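You operate a simulated robot arm through the tools that you are given. There is no shell and no other tool.

You are at the controls of a simulated two-armed robot. One attempt, no reset.

TASK
Scrub the dirty patch off the grey bin lid with soap.
Fine: lift the lint pot on to the chest; soap the scrub block on the dish and put it back. Set down upright: lint pot, scrub block. What is to be rubbed or washed off counts as gone when no trace of it is left.
Where things are to end (x, y in the base frame): lint pot within 60 mm of [940, -240].

The check looks at the end state, three seconds after you hand in, the way a careful person would. Anything else that was tipped, shoved, dropped, spilled or broken makes it a failure. Lids that push on must go on centred and level and be pressed home; caps that screw on are set level and turned clockwise until they are tight.

THE ROBOT
Two 7-joint arms with fingered hands on one trunk that stands fixed in place. Base frame: the origin is at the foot of the trunk, x ahead of it, y to its left, z up. Readings come in mm, rad, newtons and seconds.
The left shoulder is at [60, 177, 850], the right one opposite. With the tool pointing down near the work surface each hand reaches from about 100 to 940 mm from the base axis, measured 20 degrees to its own side. Payload 4 kg a hand.
The TCP of each hand is the grasp point between the finger pads, 37 mm short of the fingertips. In the tool frame z runs along the fingers and y along their closing line. Largest opening 124 mm; the body of the gripper starts 43 mm behind the TCP. The gripper is a hand of 3 fingers: y runs from the thumb to the fingers, the wrist lies at [-15, -108, -202] in the tool frame.
Orientation is that of the tool frame in the base frame, as a unit quaternion [x, y, z, w]. With the fingers straight down and the wrist toward the robot, the tool's x, y and z point along [0, 1, 0], [1, 0, 0] and [0, 0, -1] of the base frame.

THE INTERFACE
- The arms move only by the tool play_rows. It takes "left_rows", "right_rows" or both (then of equal length, played together; a hand with none holds still); each is a list of rows, each a list of 6 numbers: the shift along the tool's x, y, z in mm, then the turn, a rotation vector about the tool's x, y, z in rad. In form: [[x, y, z, rx, ry, rz], ...]. A call has 1 to 20 rows; each row is the pose to reach, as a shift and turn from the pose commanded when the call began, along the tool's axes at that moment. Rows are played at 5 a second. More than 50 mm and 0.15 rad between two rows, and nothing of the call is played. A pose out of reach is approached as far as the arm can. The call stops where the force on the tool passes 40 N (or 10 N more than at its start, if that is more) or the arm is blocked; 0.2 s more then pass. In this call time passes only in rows, and 0.2 s behind the last. The reply holds the time, the measured pose of the TCP, the force on the tool along the base axes, the opening and the grip force, in the units named above and with some noise, with the torque about the TCP (base axes, N m) and any sound that the robot's microphone picked up, and new pictures: "show" is both (left out), scene, wrist or none (wrist: the cameras of the hands that moved).
- Cameras (640 x 400 px; columns grow to the right, rows downward): "scene" is now at [50.9, -45.3, 1508.2]; the picture's right is [-0.44, -0.90, 0.00], its down [-0.57, 0.28, -0.77] and it looks along [0.69, -0.34, -0.64] (base axes); focal length 326 px, centre (320, 200). "left" rides on the left gripper at [-64, -76, -136] in its tool frame; the picture's right is [-0.84, -0.26, 0.48], its down [0.48, -0.76, 0.43] and it looks along [0.26, 0.60, 0.76] (tool axes); focal length 256 px, centre (320, 200). "right" rides on the right gripper at [64, -76, -137] in its tool frame; the picture's right is [-0.84, 0.26, -0.48], its down [-0.48, -0.76, 0.43] and it looks along [-0.25, 0.60, 0.76] (tool axes); focal length 256 px, centre (320, 200). There is no depth. A picture from a camera that has moved, and an enlarged one, comes with that camera's place and axes in the base frame and with its lens. The place of the scene camera against the robot may be out by one fixed shift of up to 12 mm in any direction.
- slide_trunk(by): slides the trunk up (or, below 0, down) by that many mm; the arms and the scene camera ride with it, the base frame stays. It gives what a move gives, with no picture.
- curl_fingers(index, middle, thumb_bend, thumb_turn, hand): sets how far each is bent, from 0 (flat) to 1 (curled in); at 0.3 the hand is open as for a grip, at 0.7 the pads meet at the TCP. One left out holds its place. A second passes; each finger stops where it meets its share of the squeeze, and holds until it gets a number again. It is the only way to open and close the hand. It gives what a move gives, with no picture; readings hold the bend of each and the force on the fingers (four entries, about 0 where the hand has none), thumb and palm. thumb_turn goes from beside the hand (0) to across from the fingers (1), as for a grip.
- aim_head(pan, tilt): turns the head with the scene camera to pan (to the left, within 1.501 rad either way) and tilt (down, from -0.506 to 1.204), counted from straight ahead of the robot. It gives what a move gives, and a new picture of the scene camera.
- close_up(camera, box): a new picture of the part [left, top, right, bottom] of that camera's present view, enlarged. The clock stands still meanwhile.
- job_done(): hands the job in; it is judged then, once.

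Places have to be worked out from the pictures, the camera data and where the tool is seen. Open the grippers and draw the arms clear of the work before you hand the job in, unless the task says otherwise.

The tools are called after ">>>" as a command line: name --argument value ..., lists and objects as JSON in quotes. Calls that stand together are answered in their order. play_rows: Moves the arms, as the interface text tells. Its arguments: {"type":"object","properties":{"left_rows":{"type":"array","items":{"type":"array","items":{"type":"number"}}},"right_rows":{"type":"array","items":{"type":"array","items":{"type":"number"}}},"show":{"type":"string","enum":["both","scene","wrist","none"]}},"required":[]} The other tools are called the same way: slide_trunk (by) slides the trunk up or down; curl_fingers (index, middle, thumb_bend, thumb_turn, hand) moves the fingers one by one; aim_head (pan, tilt) turns the head that bears the scene camera; close_up (camera, box) takes an enlarged picture of a part of a camera's view; job_done () hands the job in.

At the start:

```text
time_s: 0.0
left_eef_pos: [519.8, -19.6, 1217.5]
left_orientation: [0.707, 0.707, 0.0, 0.0]
left_force: [0.6, -1.0, 0.4]
left_wrist_torque: [-0.01, 0.0, -0.01]
left_width: 123.3
left_finger_force: 0.0
left_shape: jaw
left_bend: [0.3, 0.3, 0.3, 0.98]
left_finger forces: [0.0, 0.0, 0.0, 0.2, 0.0, 0.0]
right_eef_pos: [405.6, -490.1, 1263.4]
right_orientation: [0.707, 0.708, -0.001, 0.001]
right_force: [-0.1, 0.7, -0.3]
right_wrist_torque: [0.0, 0.02, -0.02]
right_width: 123.9
right_finger_force: 0.1
right_shape: jaw
right_bend: [0.3, 0.3, 0.3, 0.98]
right_finger forces: [0.0, 0.1, 0.0, 0.0, 0.0, 0.1]
trunk travel left (down, up): [-375.0, 215.0]
head pan, tilt: [-0.457, 0.693]
```

scene: 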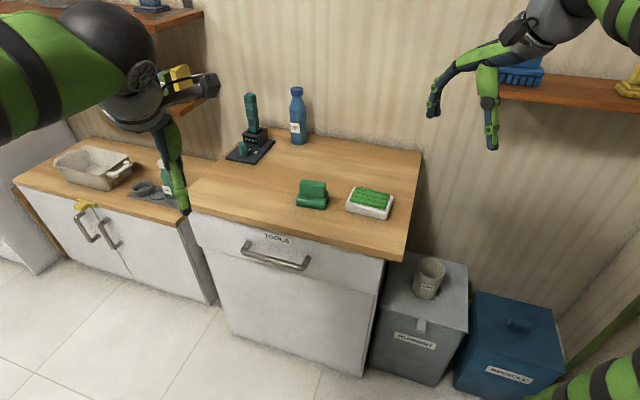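
right: 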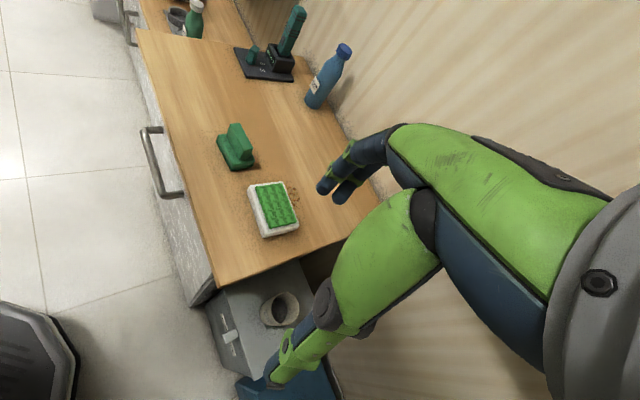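
left: 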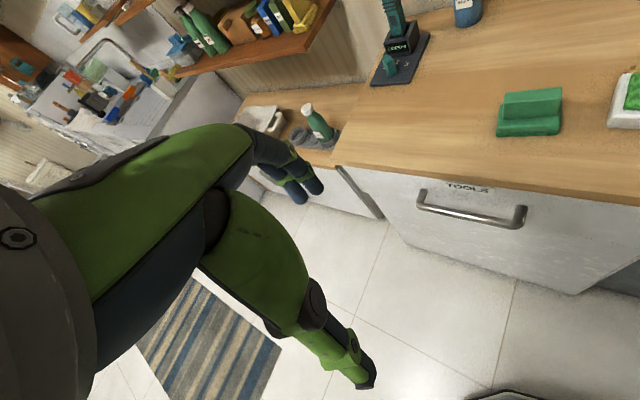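

The scene shows a chest with a green scrub block and a soap dish on it, and a grey bin on the right with a pot on its lid. I'll look closer at both.

>>> close_up --camera "scene" --box '[280, 160, 420, 248]'

>>> close_up --camera "scene" --box '[360, 235, 500, 322]'

>>> close_up --camera "right" --box '[200, 110, 360, 210]'

>>> close_up --camera "right" --box '[190, 240, 350, 340]'

```text
4.55 times, centred on (350, 204) of scene
camera zoom: at [50.9, -45.3, 1508.2], right [-0.44, -0.9, 0.0], down [-0.57, 0.28, -0.77], along [0.69, -0.34, -0.64], focal length 1480 px, centre (184, 182)
```

zoom: 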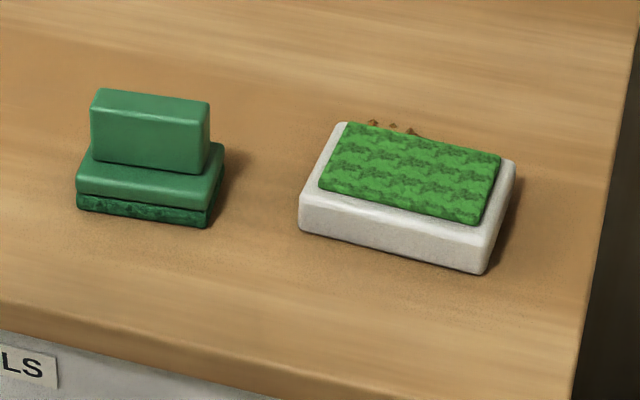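

```text
4.57 times, centred on (430, 278) of scene
camera zoom: at [50.9, -45.3, 1508.2], right [-0.44, -0.9, 0.0], down [-0.57, 0.28, -0.77], along [0.69, -0.34, -0.64], focal length 1489 px, centre (-183, -159)
```

zoom: 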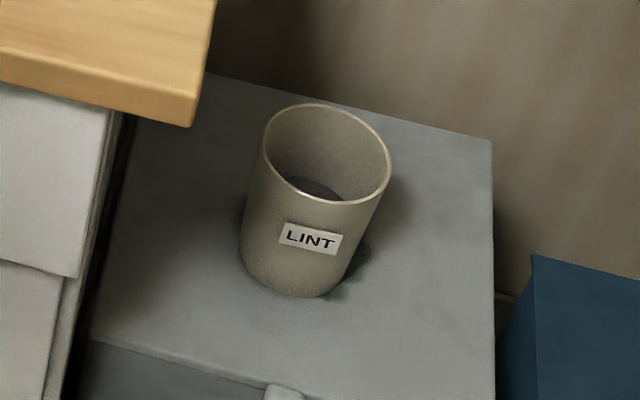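

```text
4.00 times, centred on (280, 160) of right
camera zoom: at [329.5, -427.0, 1399.2], right [0.26, -0.84, 0.48], down [-0.76, -0.48, -0.43], along [0.6, -0.25, -0.76], focal length 1024 px, centre (480, 360)
```

zoom: 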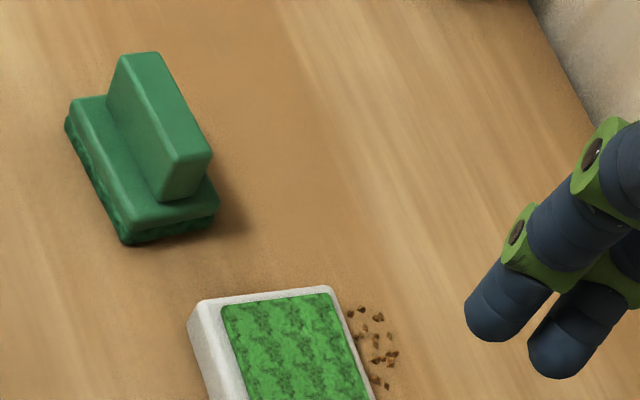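

```text
4.00 times, centred on (270, 290) of right
camera zoom: at [329.5, -427.0, 1399.2], right [0.26, -0.84, 0.48], down [-0.76, -0.48, -0.43], along [0.6, -0.25, -0.76], focal length 1024 px, centre (520, -160)
```

zoom: 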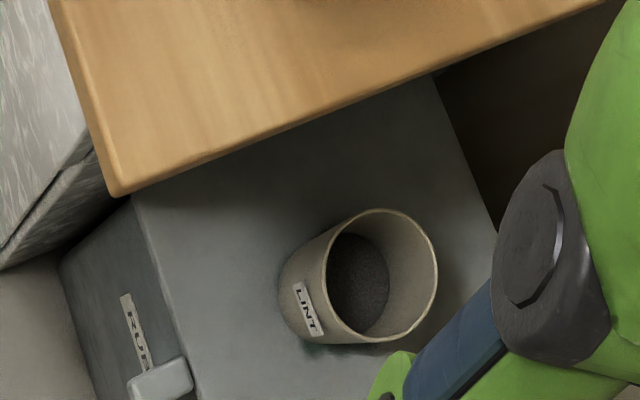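

The chest stands turned about 45° to the robot, and the pot covers a dark stain on the grey lid. I'll move the right hand sideways to get a second wrist-camera view, so I can triangulate.

>>> play_rows --right_rows '[[-30, -30, 0, 0, 0, 0], [-60, -60, 0, 0, 0, 0], [-90, -90, 0, 0, 0, 0], [-120, -120, 0, 0, 0, 0], [-150, -150, 0, 0, 0, 0]]' --show "both"

```text
time_s: 1.2
left_eef_pos: [518.9, -19.9, 1217.6]
left_orientation: [0.707, 0.707, 0.0, 0.001]
left_force: [-0.7, -0.2, -0.5]
left_wrist_torque: [0.02, 0.01, 0.02]
left_width: 123.6
left_finger_force: 0.0
left_shape: jaw
left_bend: [0.3, 0.3, 0.3, 0.98]
left_finger forces: [0.1, 0.0, 0.1, 0.0, 0.0, 0.1]
right_eef_pos: [255.6, -642.9, 1262.4]
right_orientation: [0.706, 0.708, 0.001, -0.001]
right_force: [0.5, 0.5, -0.1]
right_wrist_torque: [-0.01, -0.01, 0.0]
right_width: 123.6
right_finger_force: 0.1
right_shape: jaw
right_bend: [0.3, 0.3, 0.3, 0.98]
right_finger forces: [0.1, 0.1, 0.0, 0.0, 0.0, 0.1]
trunk travel left (down, up): [-375.0, 215.0]
head pan, tilt: [-0.457, 0.693]
camera scene: at [50.7, -45.6, 1508.2], right [-0.44, -0.9, 0.0], down [-0.57, 0.28, -0.77], along [0.69, -0.34, -0.64], focal length 326 px, centre (320, 200)
camera right: at [179.1, -578.1, 1398.3], right [0.26, -0.84, 0.48], down [-0.76, -0.48, -0.44], along [0.6, -0.25, -0.76], focal length 256 px, centre (320, 200)
```

scene: 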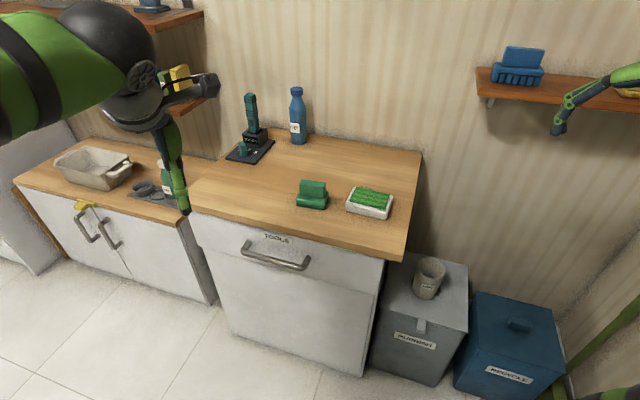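
right: 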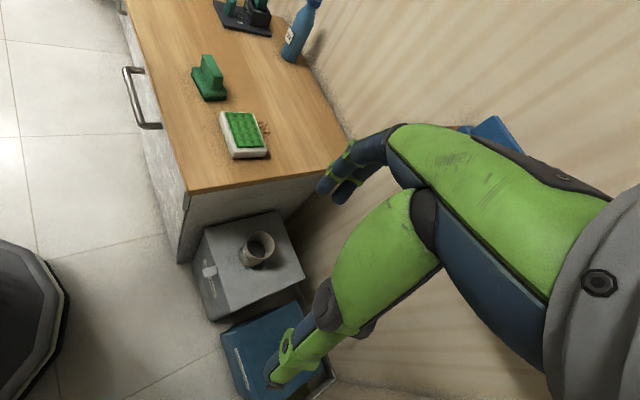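

Good view; I'll zoom in on the lid, block and dish from here.

>>> close_up --camera "right" --box '[180, 200, 340, 300]'

>>> close_up --camera "right" --box '[160, 40, 320, 140]'

>>> close_up --camera "scene" --box '[360, 235, 500, 322]'

>>> close_up --camera "scene" --box '[180, 80, 340, 180]'

```text
4.00 times, centred on (260, 250) of right
camera zoom: at [179.1, -578.1, 1398.3], right [0.26, -0.84, 0.48], down [-0.76, -0.48, -0.44], along [0.6, -0.25, -0.76], focal length 1024 px, centre (560, 0)
```

zoom: 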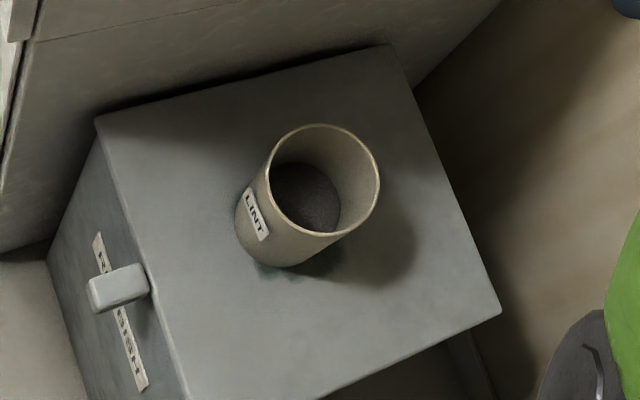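

```text
4.00 times, centred on (240, 90) of right
camera zoom: at [179.1, -578.1, 1398.3], right [0.26, -0.84, 0.48], down [-0.76, -0.48, -0.44], along [0.6, -0.25, -0.76], focal length 1024 px, centre (640, 640)
```

zoom: 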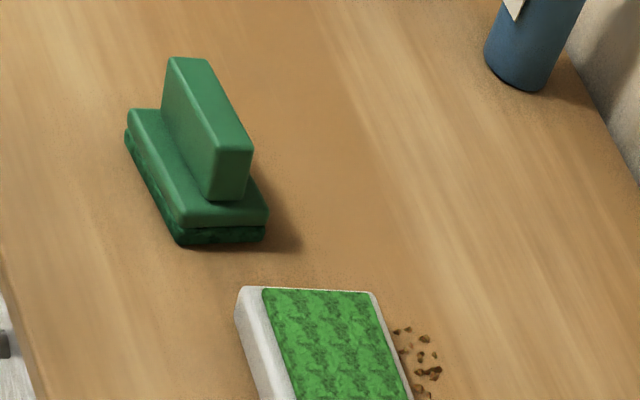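

```text
4.57 times, centred on (430, 278) of scene
camera zoom: at [50.7, -45.6, 1508.2], right [-0.44, -0.9, 0.0], down [-0.57, 0.28, -0.77], along [0.69, -0.34, -0.64], focal length 1489 px, centre (-183, -159)
```

zoom: 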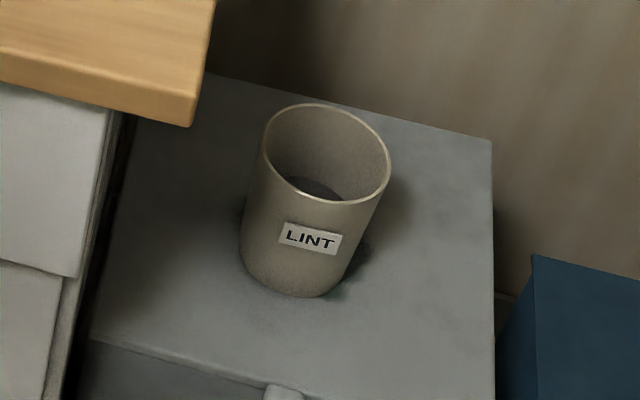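

```text
4.00 times, centred on (260, 130) of scene
camera zoom: at [50.7, -45.6, 1508.2], right [-0.44, -0.9, 0.0], down [-0.57, 0.28, -0.77], along [0.69, -0.34, -0.64], focal length 1303 px, centre (560, 480)
```

zoom: 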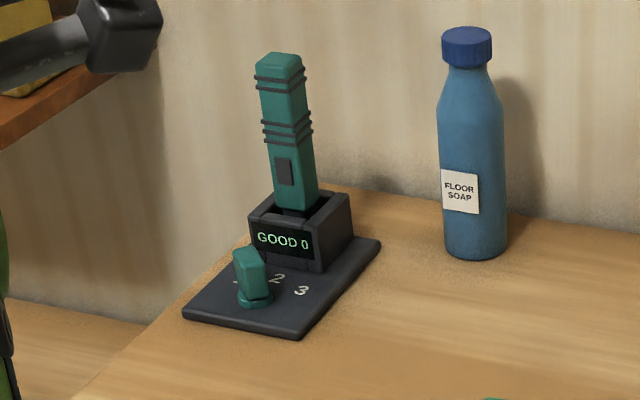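

Triangulated from two wrist views: pot rim centre is about (522, -697, 601), the lid is a 45°-turned square about (524, -714, 502), the chest top is at z≈862, and the block's handle top is at (747, -352, 926). I'll move the right hand above the pot and draw the left hand aside.

>>> play_rows --right_rows '[[-4, 19, 34, 0, 0, 0], [-8, 38, 69, 0, 0, 0], [-12, 57, 103, 0, 0, 0], [-16, 76, 138, 0, 0, 0], [-19, 95, 172, 0, 0, 0], [-23, 114, 207, 0, 0, 0], [-27, 133, 241, 0, 0, 0], [-31, 152, 275, 0, 0, 0], [-35, 171, 310, 0, 0, 0], [-39, 190, 344, 0, 0, 0], [-43, 209, 379, 0, 0, 0], [-46, 228, 413, 0, 0, 0], [-50, 247, 448, 0, 0, 0], [-54, 266, 482, 0, 0, 0]]' --left_rows '[[15, -5, 0, 0, 0, 0], [30, -10, 0, 0, 0, 0], [45, -15, 0, 0, 0, 0], [60, -20, 0, 0, 0, 0], [75, -25, 0, 0, 0, 0], [90, -30, 0, 0, 0, 0], [105, -35, 0, 0, 0, 0], [120, -40, 0, 0, 0, 0], [135, -45, 0, 0, 0, 0], [150, -50, 0, 0, 0, 0], [165, -55, 0, 0, 0, 0], [180, -60, 0, 0, 0, 0], [195, -65, 0, 0, 0, 0], [210, -70, 0, 0, 0, 0]]' --show "both"

```text
time_s: 4.2
left_eef_pos: [449.7, 190.4, 1217.4]
left_orientation: [0.707, 0.707, 0.0, 0.0]
left_force: [0.3, -1.0, -0.3]
left_wrist_torque: [0.02, -0.03, 0.02]
left_width: 123.7
left_finger_force: 0.1
left_shape: jaw
left_bend: [0.3, 0.3, 0.3, 0.98]
left_finger forces: [0.1, 0.1, 0.0, 0.0, 0.1, 0.0]
right_eef_pos: [519.5, -696.2, 780.8]
right_orientation: [0.707, 0.707, 0.0, 0.0]
right_force: [0.2, -0.1, -0.3]
right_wrist_torque: [0.01, -0.01, -0.03]
right_width: 123.6
right_finger_force: 0.1
right_shape: jaw
right_bend: [0.3, 0.3, 0.3, 0.98]
right_finger forces: [0.0, 0.0, 0.1, 0.0, 0.0, 0.0]
trunk travel left (down, up): [-375.0, 215.0]
head pan, tilt: [-0.457, 0.693]
camera scene: at [51.1, -45.7, 1508.2], right [-0.44, -0.9, 0.0], down [-0.57, 0.28, -0.77], along [0.69, -0.34, -0.64], focal length 326 px, centre (320, 200)
camera right: at [444.3, -632.9, 918.0], right [0.26, -0.84, 0.48], down [-0.76, -0.48, -0.43], along [0.6, -0.26, -0.76], focal length 256 px, centre (320, 200)
camera left: at [374.7, 126.9, 1353.3], right [-0.26, -0.84, -0.48], down [-0.76, 0.48, -0.43], along [0.6, 0.26, -0.76], focal length 256 px, centre (320, 200)
```

scene: 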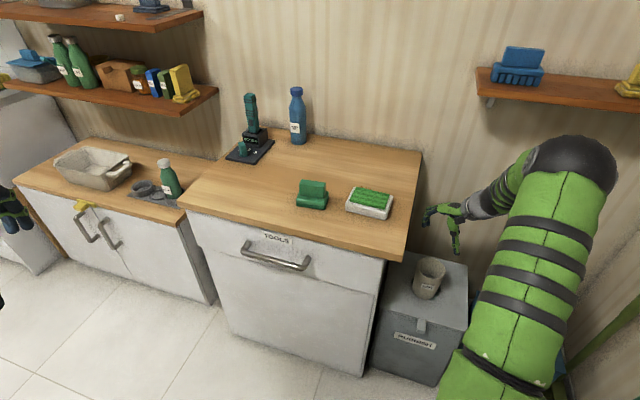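
right: 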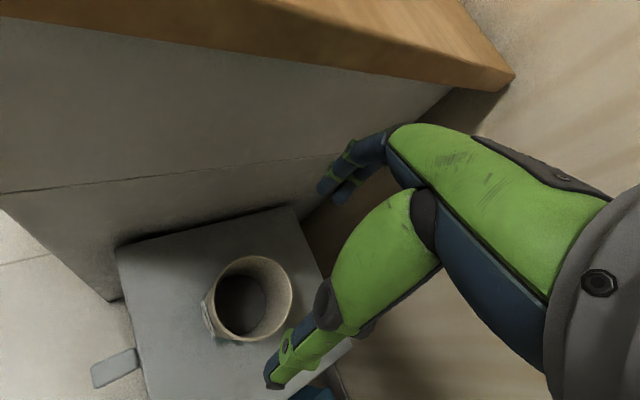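
left: 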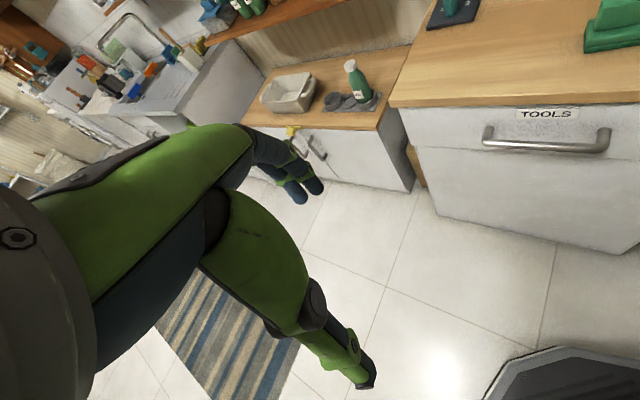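

The pot is below the hand. I'll zoom for a more exact estimate of the rim and lid.

>>> close_up --camera "right" --box '[160, 220, 352, 340]'

```text
3.33 times, centred on (256, 280) of right
camera zoom: at [444.3, -632.9, 918.0], right [0.26, -0.84, 0.48], down [-0.76, -0.48, -0.43], along [0.6, -0.26, -0.76], focal length 853 px, centre (533, -67)
```

zoom: 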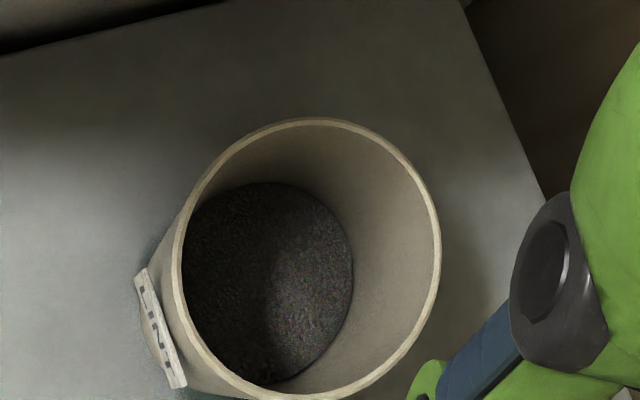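

The rim centre resolves to about (517, -698). I'll lower to just above the rim and check alignment.

>>> play_rows --right_rows '[[-1, -1, 40, 0, 0, 0], [-2, -2, 80, 0, 0, 0], [-2, -2, 125, 0, 0, 0]]' --show "both"

>>> close_up --camera "right" --box '[160, 180, 400, 330]'

>>> close_up --camera "scene" --box '[360, 210, 520, 310]'

```text
time_s: 5.0
left_eef_pos: [449.5, 190.6, 1218.3]
left_orientation: [0.707, 0.708, 0.0, -0.001]
left_force: [-0.8, -0.7, 0.0]
left_wrist_torque: [-0.01, 0.0, -0.03]
left_width: 123.7
left_finger_force: 0.1
left_shape: jaw
left_bend: [0.3, 0.3, 0.3, 0.98]
left_finger forces: [0.0, 0.1, 0.1, 0.0, 0.1, 0.0]
right_eef_pos: [517.1, -697.3, 655.9]
right_orientation: [0.707, 0.708, 0.001, 0.0]
right_force: [-0.6, -0.3, -0.6]
right_wrist_torque: [0.02, -0.02, 0.02]
right_width: 123.8
right_finger_force: 0.1
right_shape: jaw
right_bend: [0.3, 0.3, 0.3, 0.98]
right_finger forces: [0.0, 0.0, 0.0, 0.0, 0.0, 0.0]
trunk travel left (down, up): [-375.0, 215.0]
head pan, tilt: [-0.457, 0.693]
camera scene: at [51.0, -45.8, 1508.3], right [-0.44, -0.9, 0.0], down [-0.57, 0.28, -0.77], along [0.69, -0.34, -0.64], focal length 326 px, centre (320, 200)
camera right: at [442.3, -633.0, 792.6], right [0.26, -0.84, 0.48], down [-0.76, -0.48, -0.43], along [0.6, -0.26, -0.76], focal length 256 px, centre (320, 200)
```

scene: 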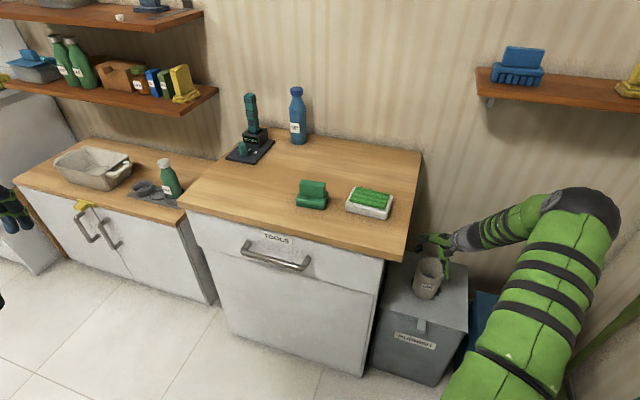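
right: 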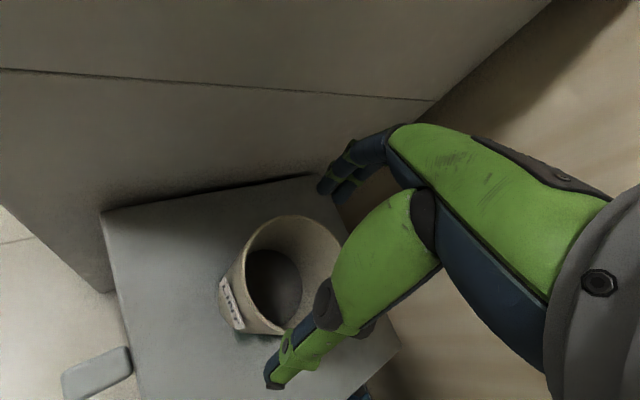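

```text
2.67 times, centred on (280, 255) of right
camera zoom: at [442.3, -633.0, 792.6], right [0.26, -0.84, 0.48], down [-0.76, -0.48, -0.43], along [0.6, -0.26, -0.76], focal length 683 px, centre (427, 53)
```

zoom: 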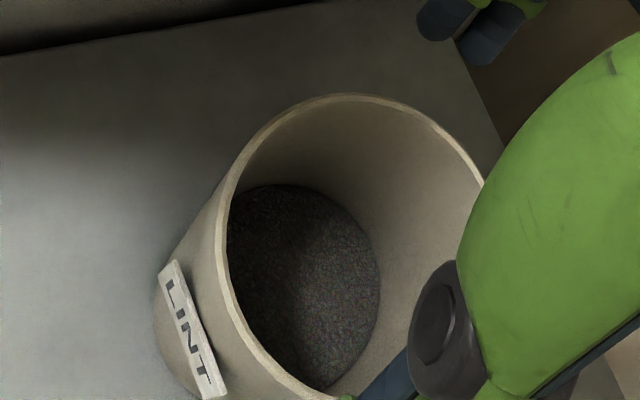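

```text
4.00 times, centred on (440, 260) of scene
camera zoom: at [51.0, -45.8, 1508.3], right [-0.44, -0.9, 0.0], down [-0.57, 0.28, -0.77], along [0.69, -0.34, -0.64], focal length 1303 px, centre (-160, -40)
```

zoom: 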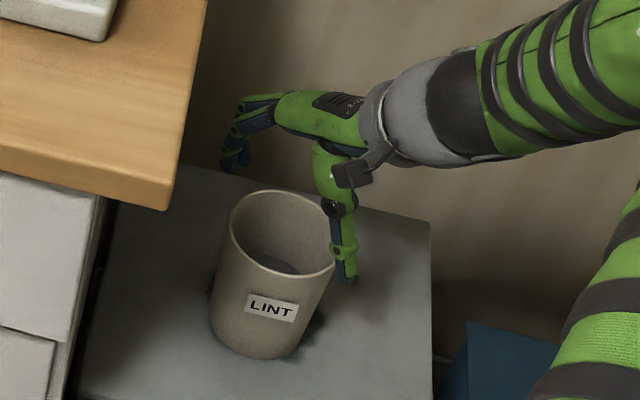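

The hand is centred over the pot within a few mm, so I'll shift y by +4 and lower around it.

>>> play_rows --right_rows '[[4, 0, 22, 0, 0, 0], [4, 0, 44, 0, 0, 0], [4, 0, 66, 0, 0, 0], [4, 0, 84, 0, 0, 0]]' --show "both"

>>> close_up --camera "scene" --box '[360, 220, 520, 320]'

```text
time_s: 6.0
left_eef_pos: [449.6, 191.8, 1217.2]
left_orientation: [0.707, 0.707, 0.0, 0.001]
left_force: [-0.5, 0.5, 0.0]
left_wrist_torque: [0.0, -0.02, 0.0]
left_width: 123.5
left_finger_force: 0.1
left_shape: jaw
left_bend: [0.3, 0.3, 0.3, 0.98]
left_finger forces: [0.1, 0.0, 0.0, 0.0, 0.1, 0.0]
right_eef_pos: [520.6, -692.5, 574.0]
right_orientation: [0.707, 0.707, 0.0, 0.001]
right_force: [-1.7, 0.0, 7.6]
right_wrist_torque: [-0.04, 0.21, 0.0]
right_width: 123.8
right_finger_force: 0.1
right_shape: jaw
right_bend: [0.3, 0.3, 0.29, 0.97]
right_finger forces: [0.0, 0.1, 0.0, 0.1, 6.9, 0.0]
trunk travel left (down, up): [-375.0, 215.0]
head pan, tilt: [-0.457, 0.693]
camera scene: at [50.2, -44.5, 1508.5], right [-0.44, -0.9, 0.0], down [-0.57, 0.28, -0.77], along [0.69, -0.34, -0.64], focal length 326 px, centre (320, 200)
camera right: at [443.5, -628.7, 709.3], right [0.26, -0.84, 0.48], down [-0.76, -0.48, -0.44], along [0.6, -0.26, -0.76], focal length 256 px, centre (320, 200)
```

scene: 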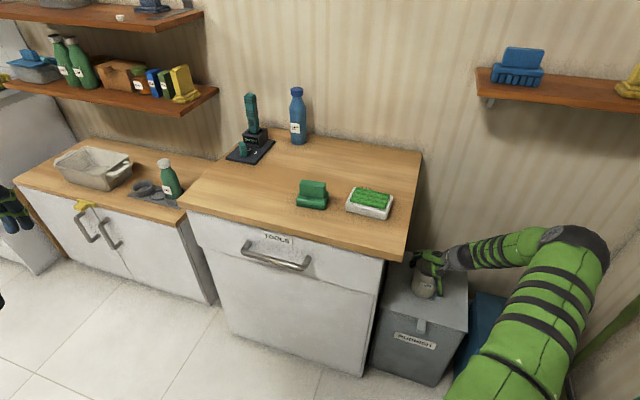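
right: 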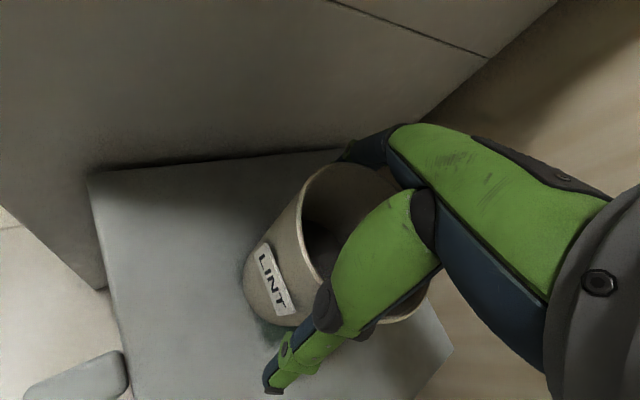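

```text
4.00 times, centred on (440, 270) of scene
camera zoom: at [50.2, -44.5, 1508.5], right [-0.44, -0.9, 0.0], down [-0.57, 0.28, -0.77], along [0.69, -0.34, -0.64], focal length 1303 px, centre (-160, -80)
```

zoom: 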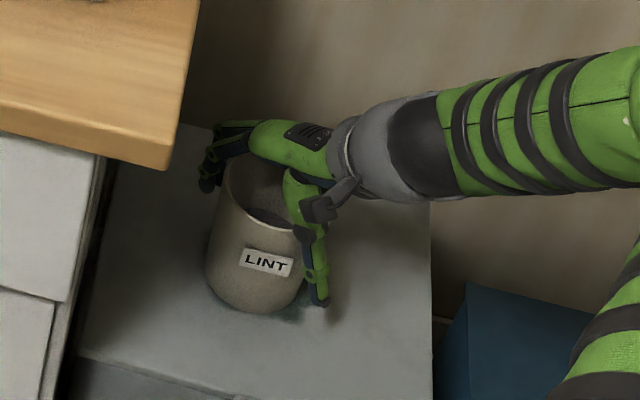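

The thumb meets 7 N, so it touches the rim. I'll raise slightly, shift toward −x to centre the hand, and check the forces.

>>> play_rows --right_rows '[[0, 0, -6, 0, 0, 0], [0, -7, -6, 0, 0, 0]]' --show "wrist"

>>> close_up --camera "right" --box '[220, 130, 460, 280]'

>>> close_up --camera "right" --box '[220, 250, 460, 400]'

```text
time_s: 6.6
left_eef_pos: [450.8, 189.6, 1218.0]
left_orientation: [0.707, 0.707, 0.0, 0.0]
left_force: [0.1, 0.7, -0.6]
left_wrist_torque: [-0.01, 0.04, -0.03]
left_width: 123.6
left_finger_force: 0.1
left_shape: jaw
left_bend: [0.3, 0.3, 0.3, 0.98]
left_finger forces: [0.1, 0.0, 0.0, 0.0, 0.0, 0.0]
right_eef_pos: [512.1, -693.2, 577.2]
right_orientation: [0.707, 0.707, 0.0, 0.0]
right_force: [0.1, -0.2, -0.6]
right_wrist_torque: [-0.03, 0.04, 0.03]
right_width: 124.2
right_finger_force: 0.2
right_shape: jaw
right_bend: [0.3, 0.3, 0.3, 0.97]
right_finger forces: [0.4, 0.0, 0.1, 0.0, 0.0, 0.0]
trunk travel left (down, up): [-375.0, 215.0]
head pan, tilt: [-0.457, 0.693]
camera right: at [436.6, -628.5, 714.0], right [0.26, -0.84, 0.48], down [-0.76, -0.48, -0.43], along [0.6, -0.26, -0.76], focal length 256 px, centre (320, 200)
```

right: 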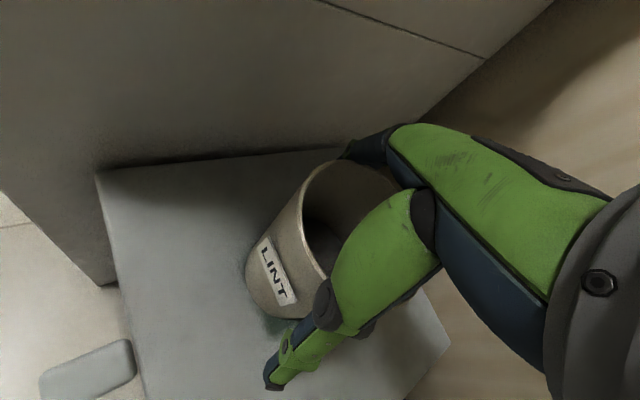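

```text
2.67 times, centred on (340, 205) of right
camera zoom: at [436.6, -628.5, 714.0], right [0.26, -0.84, 0.48], down [-0.76, -0.48, -0.43], along [0.6, -0.26, -0.76], focal length 683 px, centre (267, 187)
```

zoom: 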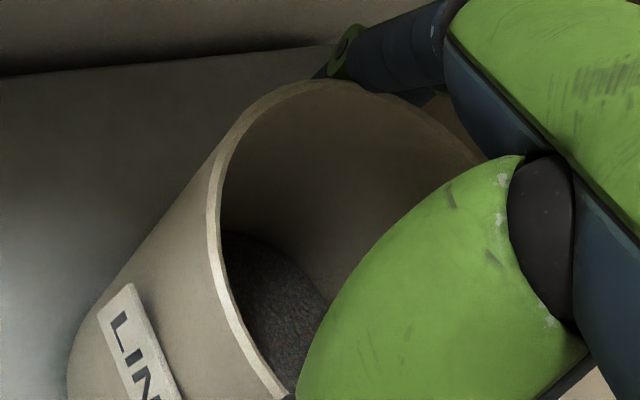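

```text
2.67 times, centred on (340, 325) of right
camera zoom: at [436.6, -628.5, 714.0], right [0.26, -0.84, 0.48], down [-0.76, -0.48, -0.43], along [0.6, -0.26, -0.76], focal length 683 px, centre (267, -133)
```

zoom: 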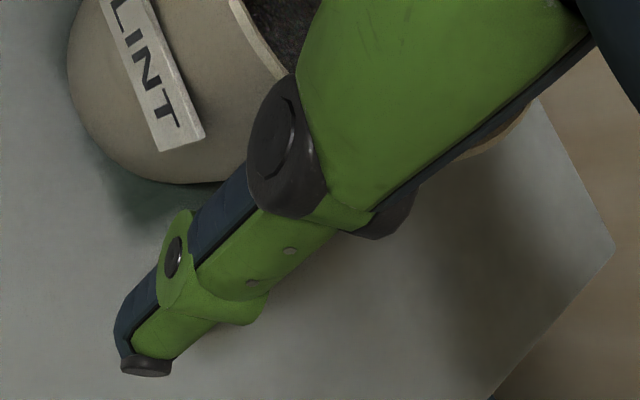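

Contact is gone and the hand is around the pot. I'll close the fingers in steps.

>>> curl_fingers --hand "right" --index 0.4 --middle 0.4 --thumb_bend 0.4

```text
time_s: 7.6
left_eef_pos: [450.2, 191.1, 1218.6]
left_orientation: [0.707, 0.707, 0.0, 0.0]
left_force: [-0.4, -0.4, 0.3]
left_wrist_torque: [0.01, 0.01, 0.01]
left_width: 123.6
left_finger_force: 0.1
left_shape: jaw
left_bend: [0.3, 0.3, 0.3, 0.98]
left_finger forces: [0.0, 0.1, 0.0, 0.0, 0.0, 0.0]
right_eef_pos: [512.1, -691.7, 578.2]
right_orientation: [0.707, 0.708, 0.0, 0.001]
right_force: [0.3, -0.1, 6.1]
right_wrist_torque: [0.02, -0.35, 0.03]
right_width: 106.0
right_finger_force: 14.5
right_shape: fingers
right_bend: [0.36, 0.37, 0.37, 0.97]
right_finger forces: [9.5, 4.3, 0.0, 0.1, 13.9, 0.0]
trunk travel left (down, up): [-375.0, 215.0]
head pan, tilt: [-0.457, 0.693]
```

All fingers have met the pot at 14.5 N. I'll firm up the squeeze a little, then lift to check that it holds.

>>> curl_fingers --hand "right" --index 0.46 --middle 0.46 --thumb_bend 0.46

>>> play_rows --right_rows '[[0, 0, -10, 0, 0, 0], [0, 0, -25, 0, 0, 0], [0, 0, -40, 0, 0, 0]]' --show "both"

>>> close_up --camera "scene" --box '[360, 210, 520, 310]'

```text
time_s: 8.6
left_eef_pos: [449.7, 190.3, 1217.6]
left_orientation: [0.707, 0.707, 0.0, 0.0]
left_force: [0.9, 0.2, 0.4]
left_wrist_torque: [-0.04, 0.02, 0.0]
left_width: 123.8
left_finger_force: 0.1
left_shape: jaw
left_bend: [0.3, 0.3, 0.3, 0.98]
left_finger forces: [0.0, 0.1, 0.0, 0.1, 0.0, 0.0]
right_eef_pos: [512.2, -692.3, 578.7]
right_orientation: [0.708, 0.707, -0.001, 0.001]
right_force: [-0.7, -0.9, 14.0]
right_wrist_torque: [-0.04, -0.74, 0.03]
right_width: 105.3
right_finger_force: 32.0
right_shape: fingers
right_bend: [0.37, 0.39, 0.39, 0.97]
right_finger forces: [20.0, 10.2, 0.1, 0.1, 33.5, 0.0]
trunk travel left (down, up): [-375.0, 215.0]
head pan, tilt: [-0.457, 0.693]
```

```text
time_s: 9.4
left_eef_pos: [449.8, 191.4, 1217.3]
left_orientation: [0.707, 0.707, 0.0, 0.0]
left_force: [0.7, -1.2, 0.3]
left_wrist_torque: [-0.03, -0.02, -0.04]
left_width: 123.4
left_finger_force: 0.0
left_shape: jaw
left_bend: [0.3, 0.3, 0.3, 0.98]
left_finger forces: [0.0, 0.0, 0.0, 0.0, 0.0, 0.0]
right_eef_pos: [512.9, -692.0, 617.6]
right_orientation: [0.707, 0.707, -0.001, 0.0]
right_force: [-0.5, -0.3, -2.1]
right_wrist_torque: [-0.02, 0.04, 0.01]
right_width: 97.1
right_finger_force: 23.2
right_shape: fingers
right_bend: [0.4, 0.41, 0.41, 0.97]
right_finger forces: [13.1, 9.6, 0.1, 0.0, 23.0, 0.0]
trunk travel left (down, up): [-375.0, 215.0]
head pan, tilt: [-0.457, 0.693]
camera scene: at [51.0, -45.3, 1508.1], right [-0.44, -0.9, 0.0], down [-0.57, 0.28, -0.77], along [0.69, -0.34, -0.64], focal length 326 px, centre (320, 200)
camera right: at [436.9, -628.4, 753.8], right [0.26, -0.84, 0.48], down [-0.76, -0.48, -0.43], along [0.6, -0.25, -0.76], focal length 256 px, centre (320, 200)
```

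scene: 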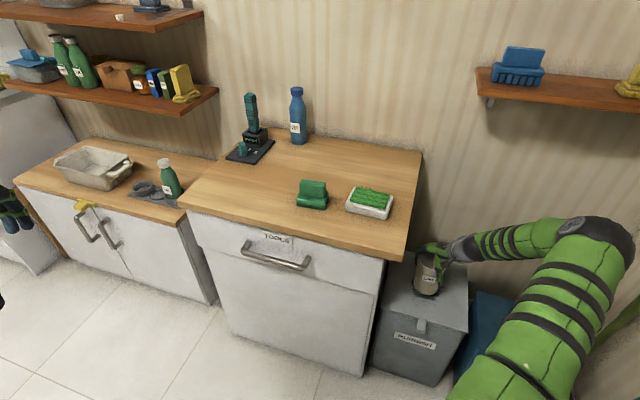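
right: 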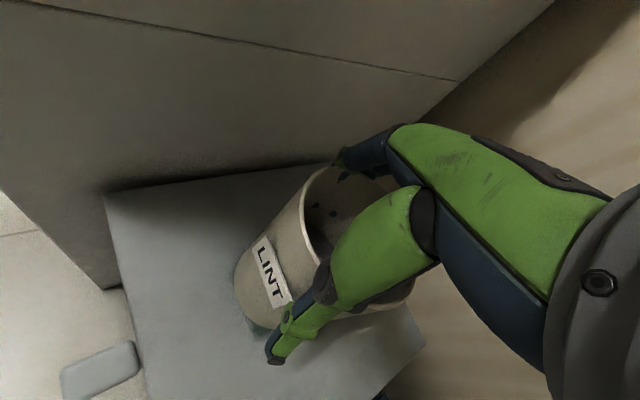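

```text
4.00 times, centred on (440, 260) of scene
camera zoom: at [51.0, -45.3, 1508.1], right [-0.44, -0.9, 0.0], down [-0.57, 0.28, -0.77], along [0.69, -0.34, -0.64], focal length 1303 px, centre (-160, -40)
```

zoom: 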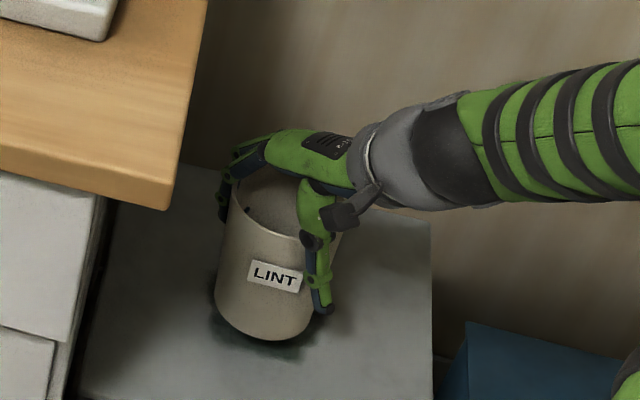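

The pot seems to be lifting, with some slip. Let me inspect the pot interior and base.

>>> close_up --camera "right" --box '[220, 150, 460, 300]'

>>> close_up --camera "right" --box '[200, 240, 440, 390]'

```text
2.67 times, centred on (340, 225) of right
camera zoom: at [436.9, -628.4, 753.8], right [0.26, -0.84, 0.48], down [-0.76, -0.48, -0.43], along [0.6, -0.25, -0.76], focal length 683 px, centre (267, 133)
```

zoom: 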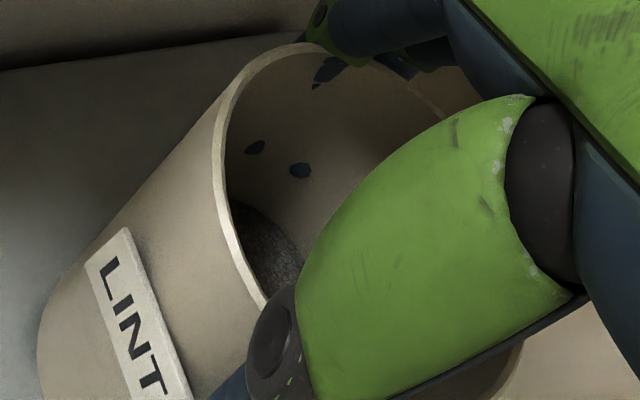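

```text
2.67 times, centred on (320, 315) of right
camera zoom: at [436.9, -628.4, 753.8], right [0.26, -0.84, 0.48], down [-0.76, -0.48, -0.43], along [0.6, -0.25, -0.76], focal length 683 px, centre (320, -107)
```

zoom: 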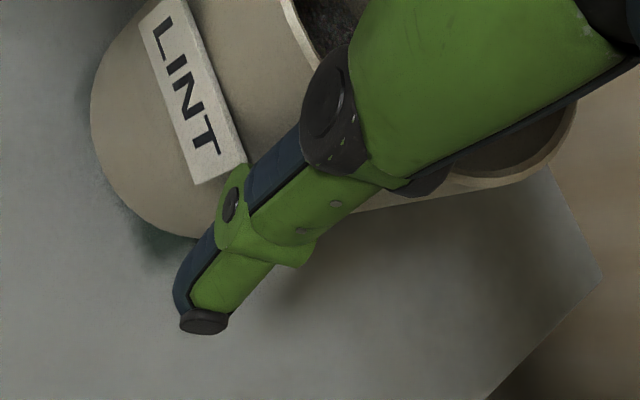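

The dark spots inside are just fingertips pressing into the wall, and the pot hangs free at about 2 N. I'll shift it away from the chest's edge while lifting, then raise the trunk for reach.

>>> play_rows --right_rows '[[0, -10, -20, 0, 0, 0], [0, -20, -40, 0, 0, 0], [0, -30, -60, 0, 0, 0], [0, -40, -80, 0, 0, 0]]' --show "none"

>>> slide_trunk --by 100

>>> aim_head --pan -0.6 --tilt 0.75

```text
time_s: 10.4
left_eef_pos: [449.4, 191.1, 1217.5]
left_orientation: [0.707, 0.707, -0.001, 0.0]
left_force: [0.2, 0.0, -0.2]
left_wrist_torque: [-0.01, 0.01, -0.01]
left_width: 123.4
left_finger_force: 0.0
left_shape: jaw
left_bend: [0.3, 0.3, 0.3, 0.98]
left_finger forces: [0.0, 0.0, 0.0, 0.0, 0.0, 0.0]
right_eef_pos: [473.0, -692.8, 698.9]
right_orientation: [0.707, 0.707, 0.0, 0.0]
right_force: [-0.1, -0.5, -2.7]
right_wrist_torque: [-0.06, -0.03, 0.02]
right_width: 97.0
right_finger_force: 22.3
right_shape: fingers
right_bend: [0.4, 0.41, 0.41, 0.97]
right_finger forces: [13.0, 9.6, 0.0, 0.1, 22.6, 0.0]
trunk travel left (down, up): [-375.0, 215.0]
head pan, tilt: [-0.457, 0.693]
```

```text
time_s: 11.7
left_eef_pos: [450.0, 191.5, 1316.3]
left_orientation: [0.707, 0.707, 0.0, 0.0]
left_force: [0.1, -0.2, -0.1]
left_wrist_torque: [0.02, -0.01, 0.01]
left_width: 123.7
left_finger_force: 0.0
left_shape: jaw
left_bend: [0.3, 0.3, 0.3, 0.98]
left_finger forces: [0.0, 0.0, 0.0, 0.0, 0.0, 0.0]
right_eef_pos: [473.1, -693.4, 797.9]
right_orientation: [0.707, 0.707, 0.0, -0.001]
right_force: [0.5, 0.9, -3.9]
right_wrist_torque: [0.01, 0.0, 0.01]
right_width: 96.8
right_finger_force: 22.5
right_shape: fingers
right_bend: [0.4, 0.41, 0.41, 0.97]
right_finger forces: [13.1, 9.6, 0.1, 0.0, 22.6, 0.1]
trunk travel left (down, up): [-475.0, 115.0]
head pan, tilt: [-0.457, 0.693]
```

```text
time_s: 12.4
left_eef_pos: [449.9, 191.0, 1317.4]
left_orientation: [0.707, 0.708, 0.0, 0.0]
left_force: [-0.1, 0.4, -0.2]
left_wrist_torque: [-0.01, 0.0, 0.01]
left_width: 123.7
left_finger_force: 0.0
left_shape: jaw
left_bend: [0.3, 0.3, 0.3, 0.98]
left_finger forces: [0.1, 0.1, 0.0, 0.1, 0.0, 0.0]
right_eef_pos: [473.3, -692.1, 797.5]
right_orientation: [0.707, 0.707, 0.001, 0.0]
right_force: [0.5, -0.9, -2.4]
right_wrist_torque: [0.03, -0.03, 0.0]
right_width: 96.8
right_finger_force: 22.8
right_shape: fingers
right_bend: [0.4, 0.41, 0.41, 0.97]
right_finger forces: [13.0, 9.6, 0.0, 0.0, 22.6, 0.0]
trunk travel left (down, up): [-475.0, 115.0]
head pan, tilt: [-0.6, 0.75]
camera scene: at [43.1, -54.6, 1603.3], right [-0.56, -0.83, 0.0], down [-0.56, 0.39, -0.73], along [0.6, -0.41, -0.68], focal length 326 px, centre (320, 200)
```

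scene: 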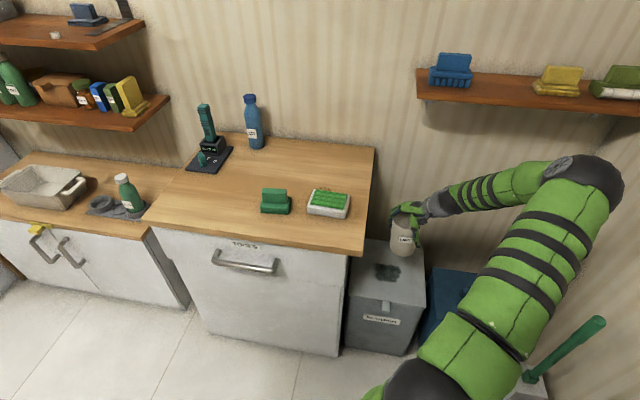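

The dark stain on the lid is now uncovered. I'll raise the trunk further and lift the pot above chest height.

>>> close_up --camera "scene" --box '[340, 235, 436, 295]'

>>> slide_trunk --by 100

>>> play_rows --right_rows '[[0, 0, -30, 0, 0, 0], [0, 0, -60, 0, 0, 0], [0, 0, -90, 0, 0, 0], [0, 0, -120, 0, 0, 0], [0, 0, -150, 0, 0, 0], [0, 0, -180, 0, 0, 0]]' --show "both"

```text
6.67 times, centred on (388, 265) of scene
camera zoom: at [43.1, -54.6, 1603.3], right [-0.56, -0.83, 0.0], down [-0.56, 0.39, -0.73], along [0.6, -0.41, -0.68], focal length 2171 px, centre (-133, -233)
```

zoom: 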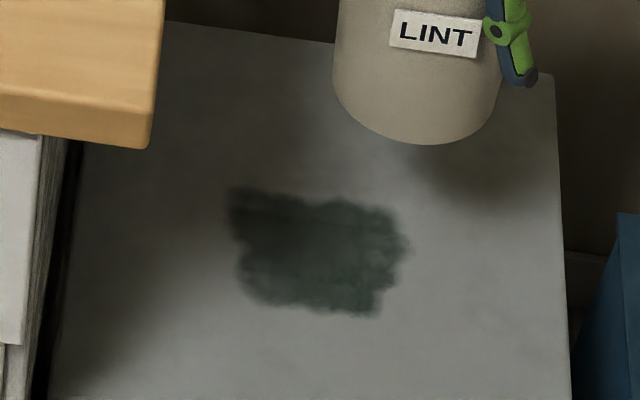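

```text
time_s: 13.8
left_eef_pos: [450.6, 189.8, 1417.2]
left_orientation: [0.707, 0.707, 0.0, 0.0]
left_force: [0.7, 0.0, 0.2]
left_wrist_torque: [0.03, -0.01, -0.03]
left_width: 123.6
left_finger_force: 0.0
left_shape: jaw
left_bend: [0.3, 0.3, 0.3, 0.98]
left_finger forces: [0.1, 0.0, 0.0, 0.1, 0.0, 0.0]
right_eef_pos: [472.9, -691.8, 896.8]
right_orientation: [0.707, 0.708, 0.0, 0.0]
right_force: [0.1, -0.5, -2.1]
right_wrist_torque: [0.01, 0.01, 0.01]
right_width: 96.8
right_finger_force: 21.9
right_shape: fingers
right_bend: [0.4, 0.41, 0.41, 0.97]
right_finger forces: [13.0, 9.6, 0.1, 0.0, 22.6, 0.1]
trunk travel left (down, up): [-575.0, 15.0]
head pan, tilt: [-0.6, 0.75]
```

```text
time_s: 15.2
left_eef_pos: [450.3, 189.9, 1417.0]
left_orientation: [0.708, 0.706, 0.0, 0.001]
left_force: [0.2, 1.0, 0.7]
left_wrist_torque: [-0.01, 0.0, -0.01]
left_width: 123.6
left_finger_force: 0.0
left_shape: jaw
left_bend: [0.3, 0.3, 0.3, 0.98]
left_finger forces: [0.0, 0.0, 0.1, 0.0, 0.1, 0.0]
right_eef_pos: [473.2, -693.7, 1079.5]
right_orientation: [0.707, 0.707, 0.0, 0.0]
right_force: [0.0, 0.8, -2.1]
right_wrist_torque: [-0.01, 0.0, 0.0]
right_width: 97.1
right_finger_force: 22.3
right_shape: fingers
right_bend: [0.4, 0.41, 0.41, 0.97]
right_finger forces: [12.8, 9.5, 0.0, 0.0, 22.3, 0.0]
trunk travel left (down, up): [-575.0, 15.0]
head pan, tilt: [-0.6, 0.75]
camera scene: at [42.9, -53.9, 1703.3], right [-0.56, -0.83, 0.0], down [-0.56, 0.39, -0.73], along [0.6, -0.41, -0.68], focal length 326 px, centre (320, 200)
camera right: at [397.8, -630.6, 1214.9], right [0.26, -0.84, 0.48], down [-0.76, -0.48, -0.43], along [0.6, -0.25, -0.76], focal length 256 px, centre (320, 200)
```

scene: 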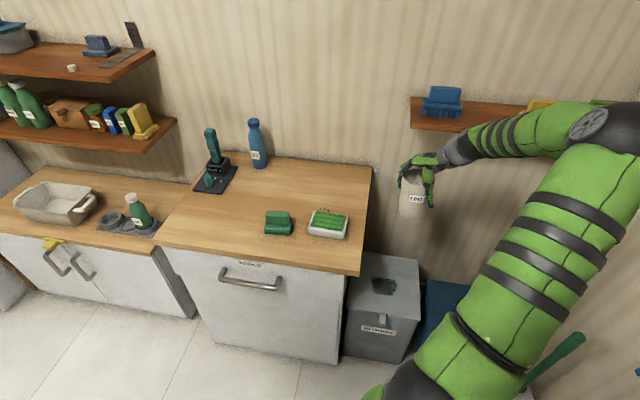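
right: 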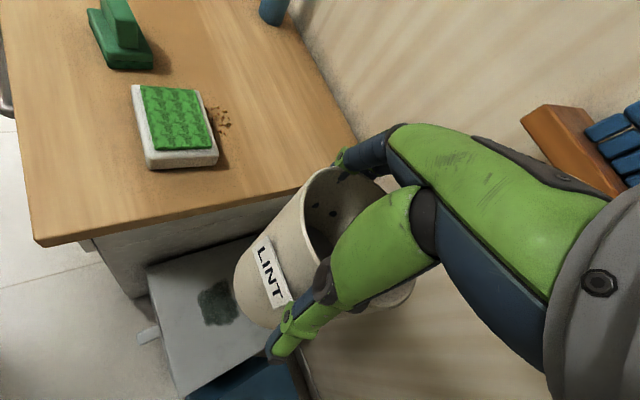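

The pot is above chest height. I'll first move toward +y, which draws the elbow away from the wall shelf, then go forward.

>>> play_rows --right_rows '[[35, 0, 0, 0, 0, 0], [70, 0, 0, 0, 0, 0], [105, 5, 0, 0, 0, 0], [140, 15, 0, 0, 0, 0], [175, 25, 0, 0, 0, 0], [210, 35, 0, 0, 0, 0], [245, 50, 0, 0, 0, 0], [280, 65, 0, 0, 0, 0], [310, 80, 0, 0, 0, 0]]' --show "scene"

```text
time_s: 17.1
left_eef_pos: [452.2, 193.2, 1417.1]
left_orientation: [0.707, 0.707, -0.002, 0.0]
left_force: [1.5, -0.2, -0.5]
left_wrist_torque: [-0.07, -0.01, -0.01]
left_width: 123.7
left_finger_force: 0.1
left_shape: jaw
left_bend: [0.3, 0.3, 0.3, 0.98]
left_finger forces: [0.1, 0.0, 0.0, 0.1, 0.1, 0.1]
right_eef_pos: [553.0, -382.1, 1078.5]
right_orientation: [0.708, 0.707, -0.001, 0.0]
right_force: [-0.3, -1.0, -2.9]
right_wrist_torque: [-0.04, 0.0, 0.01]
right_width: 96.6
right_finger_force: 22.6
right_shape: fingers
right_bend: [0.4, 0.41, 0.42, 0.97]
right_finger forces: [13.1, 9.6, 0.0, 0.1, 22.1, 0.1]
trunk travel left (down, up): [-575.0, 15.0]
head pan, tilt: [-0.6, 0.75]
camera scene: at [44.5, -51.3, 1703.4], right [-0.56, -0.83, 0.0], down [-0.56, 0.38, -0.73], along [0.6, -0.41, -0.68], focal length 326 px, centre (320, 200)
```

scene: 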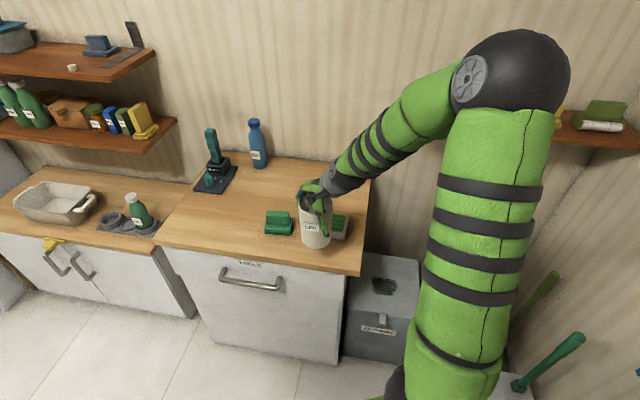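

All is clear. I'll continue to above the target spot on the chest, aiming at about (905, -245).

>>> play_rows --right_rows '[[20, 35, 0, 0, 0, 0], [40, 70, 0, 0, 0, 0], [58, 105, 0, 0, 0, 0], [75, 140, 0, 0, 0, 0], [90, 175, 0, 0, 0, 0], [103, 210, 0, 0, 0, 0], [113, 245, 0, 0, 0, 0], [122, 280, 0, 0, 0, 0], [130, 315, 0, 0, 0, 0], [137, 352, 0, 0, 0, 0]]' --show "both"

```text
time_s: 19.4
left_eef_pos: [450.5, 190.6, 1416.4]
left_orientation: [0.707, 0.707, -0.001, -0.001]
left_force: [0.7, 0.4, 1.1]
left_wrist_torque: [0.05, 0.01, 0.01]
left_width: 123.7
left_finger_force: 0.1
left_shape: jaw
left_bend: [0.3, 0.3, 0.3, 0.98]
left_finger forces: [0.0, 0.0, 0.0, 0.0, 0.0, 0.0]
right_eef_pos: [906.7, -247.6, 1076.9]
right_orientation: [0.707, 0.707, -0.001, -0.001]
right_force: [0.8, -0.4, -2.8]
right_wrist_torque: [0.05, 0.0, 0.0]
right_width: 96.1
right_finger_force: 21.9
right_shape: fingers
right_bend: [0.4, 0.41, 0.42, 0.97]
right_finger forces: [12.3, 9.3, 0.1, 0.0, 21.3, 0.1]
trunk travel left (down, up): [-575.0, 15.0]
head pan, tilt: [-0.6, 0.75]
camera scene: at [44.9, -54.4, 1703.3], right [-0.56, -0.83, 0.0], down [-0.56, 0.39, -0.73], along [0.6, -0.41, -0.68], focal length 326 px, centre (320, 200)
camera right: at [830.6, -183.6, 1213.3], right [0.26, -0.84, 0.48], down [-0.76, -0.48, -0.43], along [0.59, -0.26, -0.76], focal length 256 px, centre (320, 200)
```

scene: 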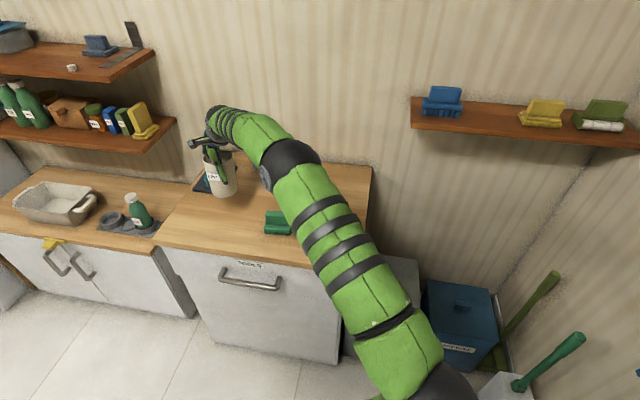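
right: 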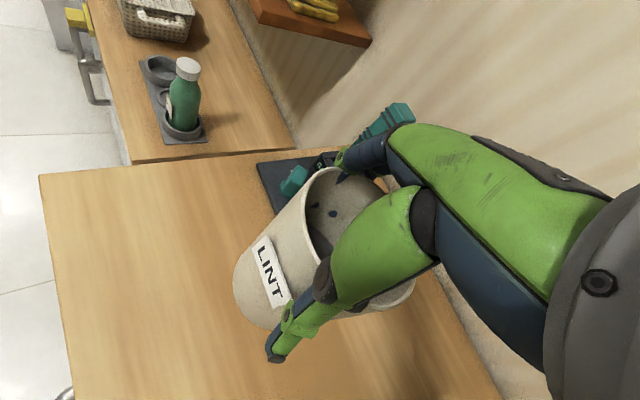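

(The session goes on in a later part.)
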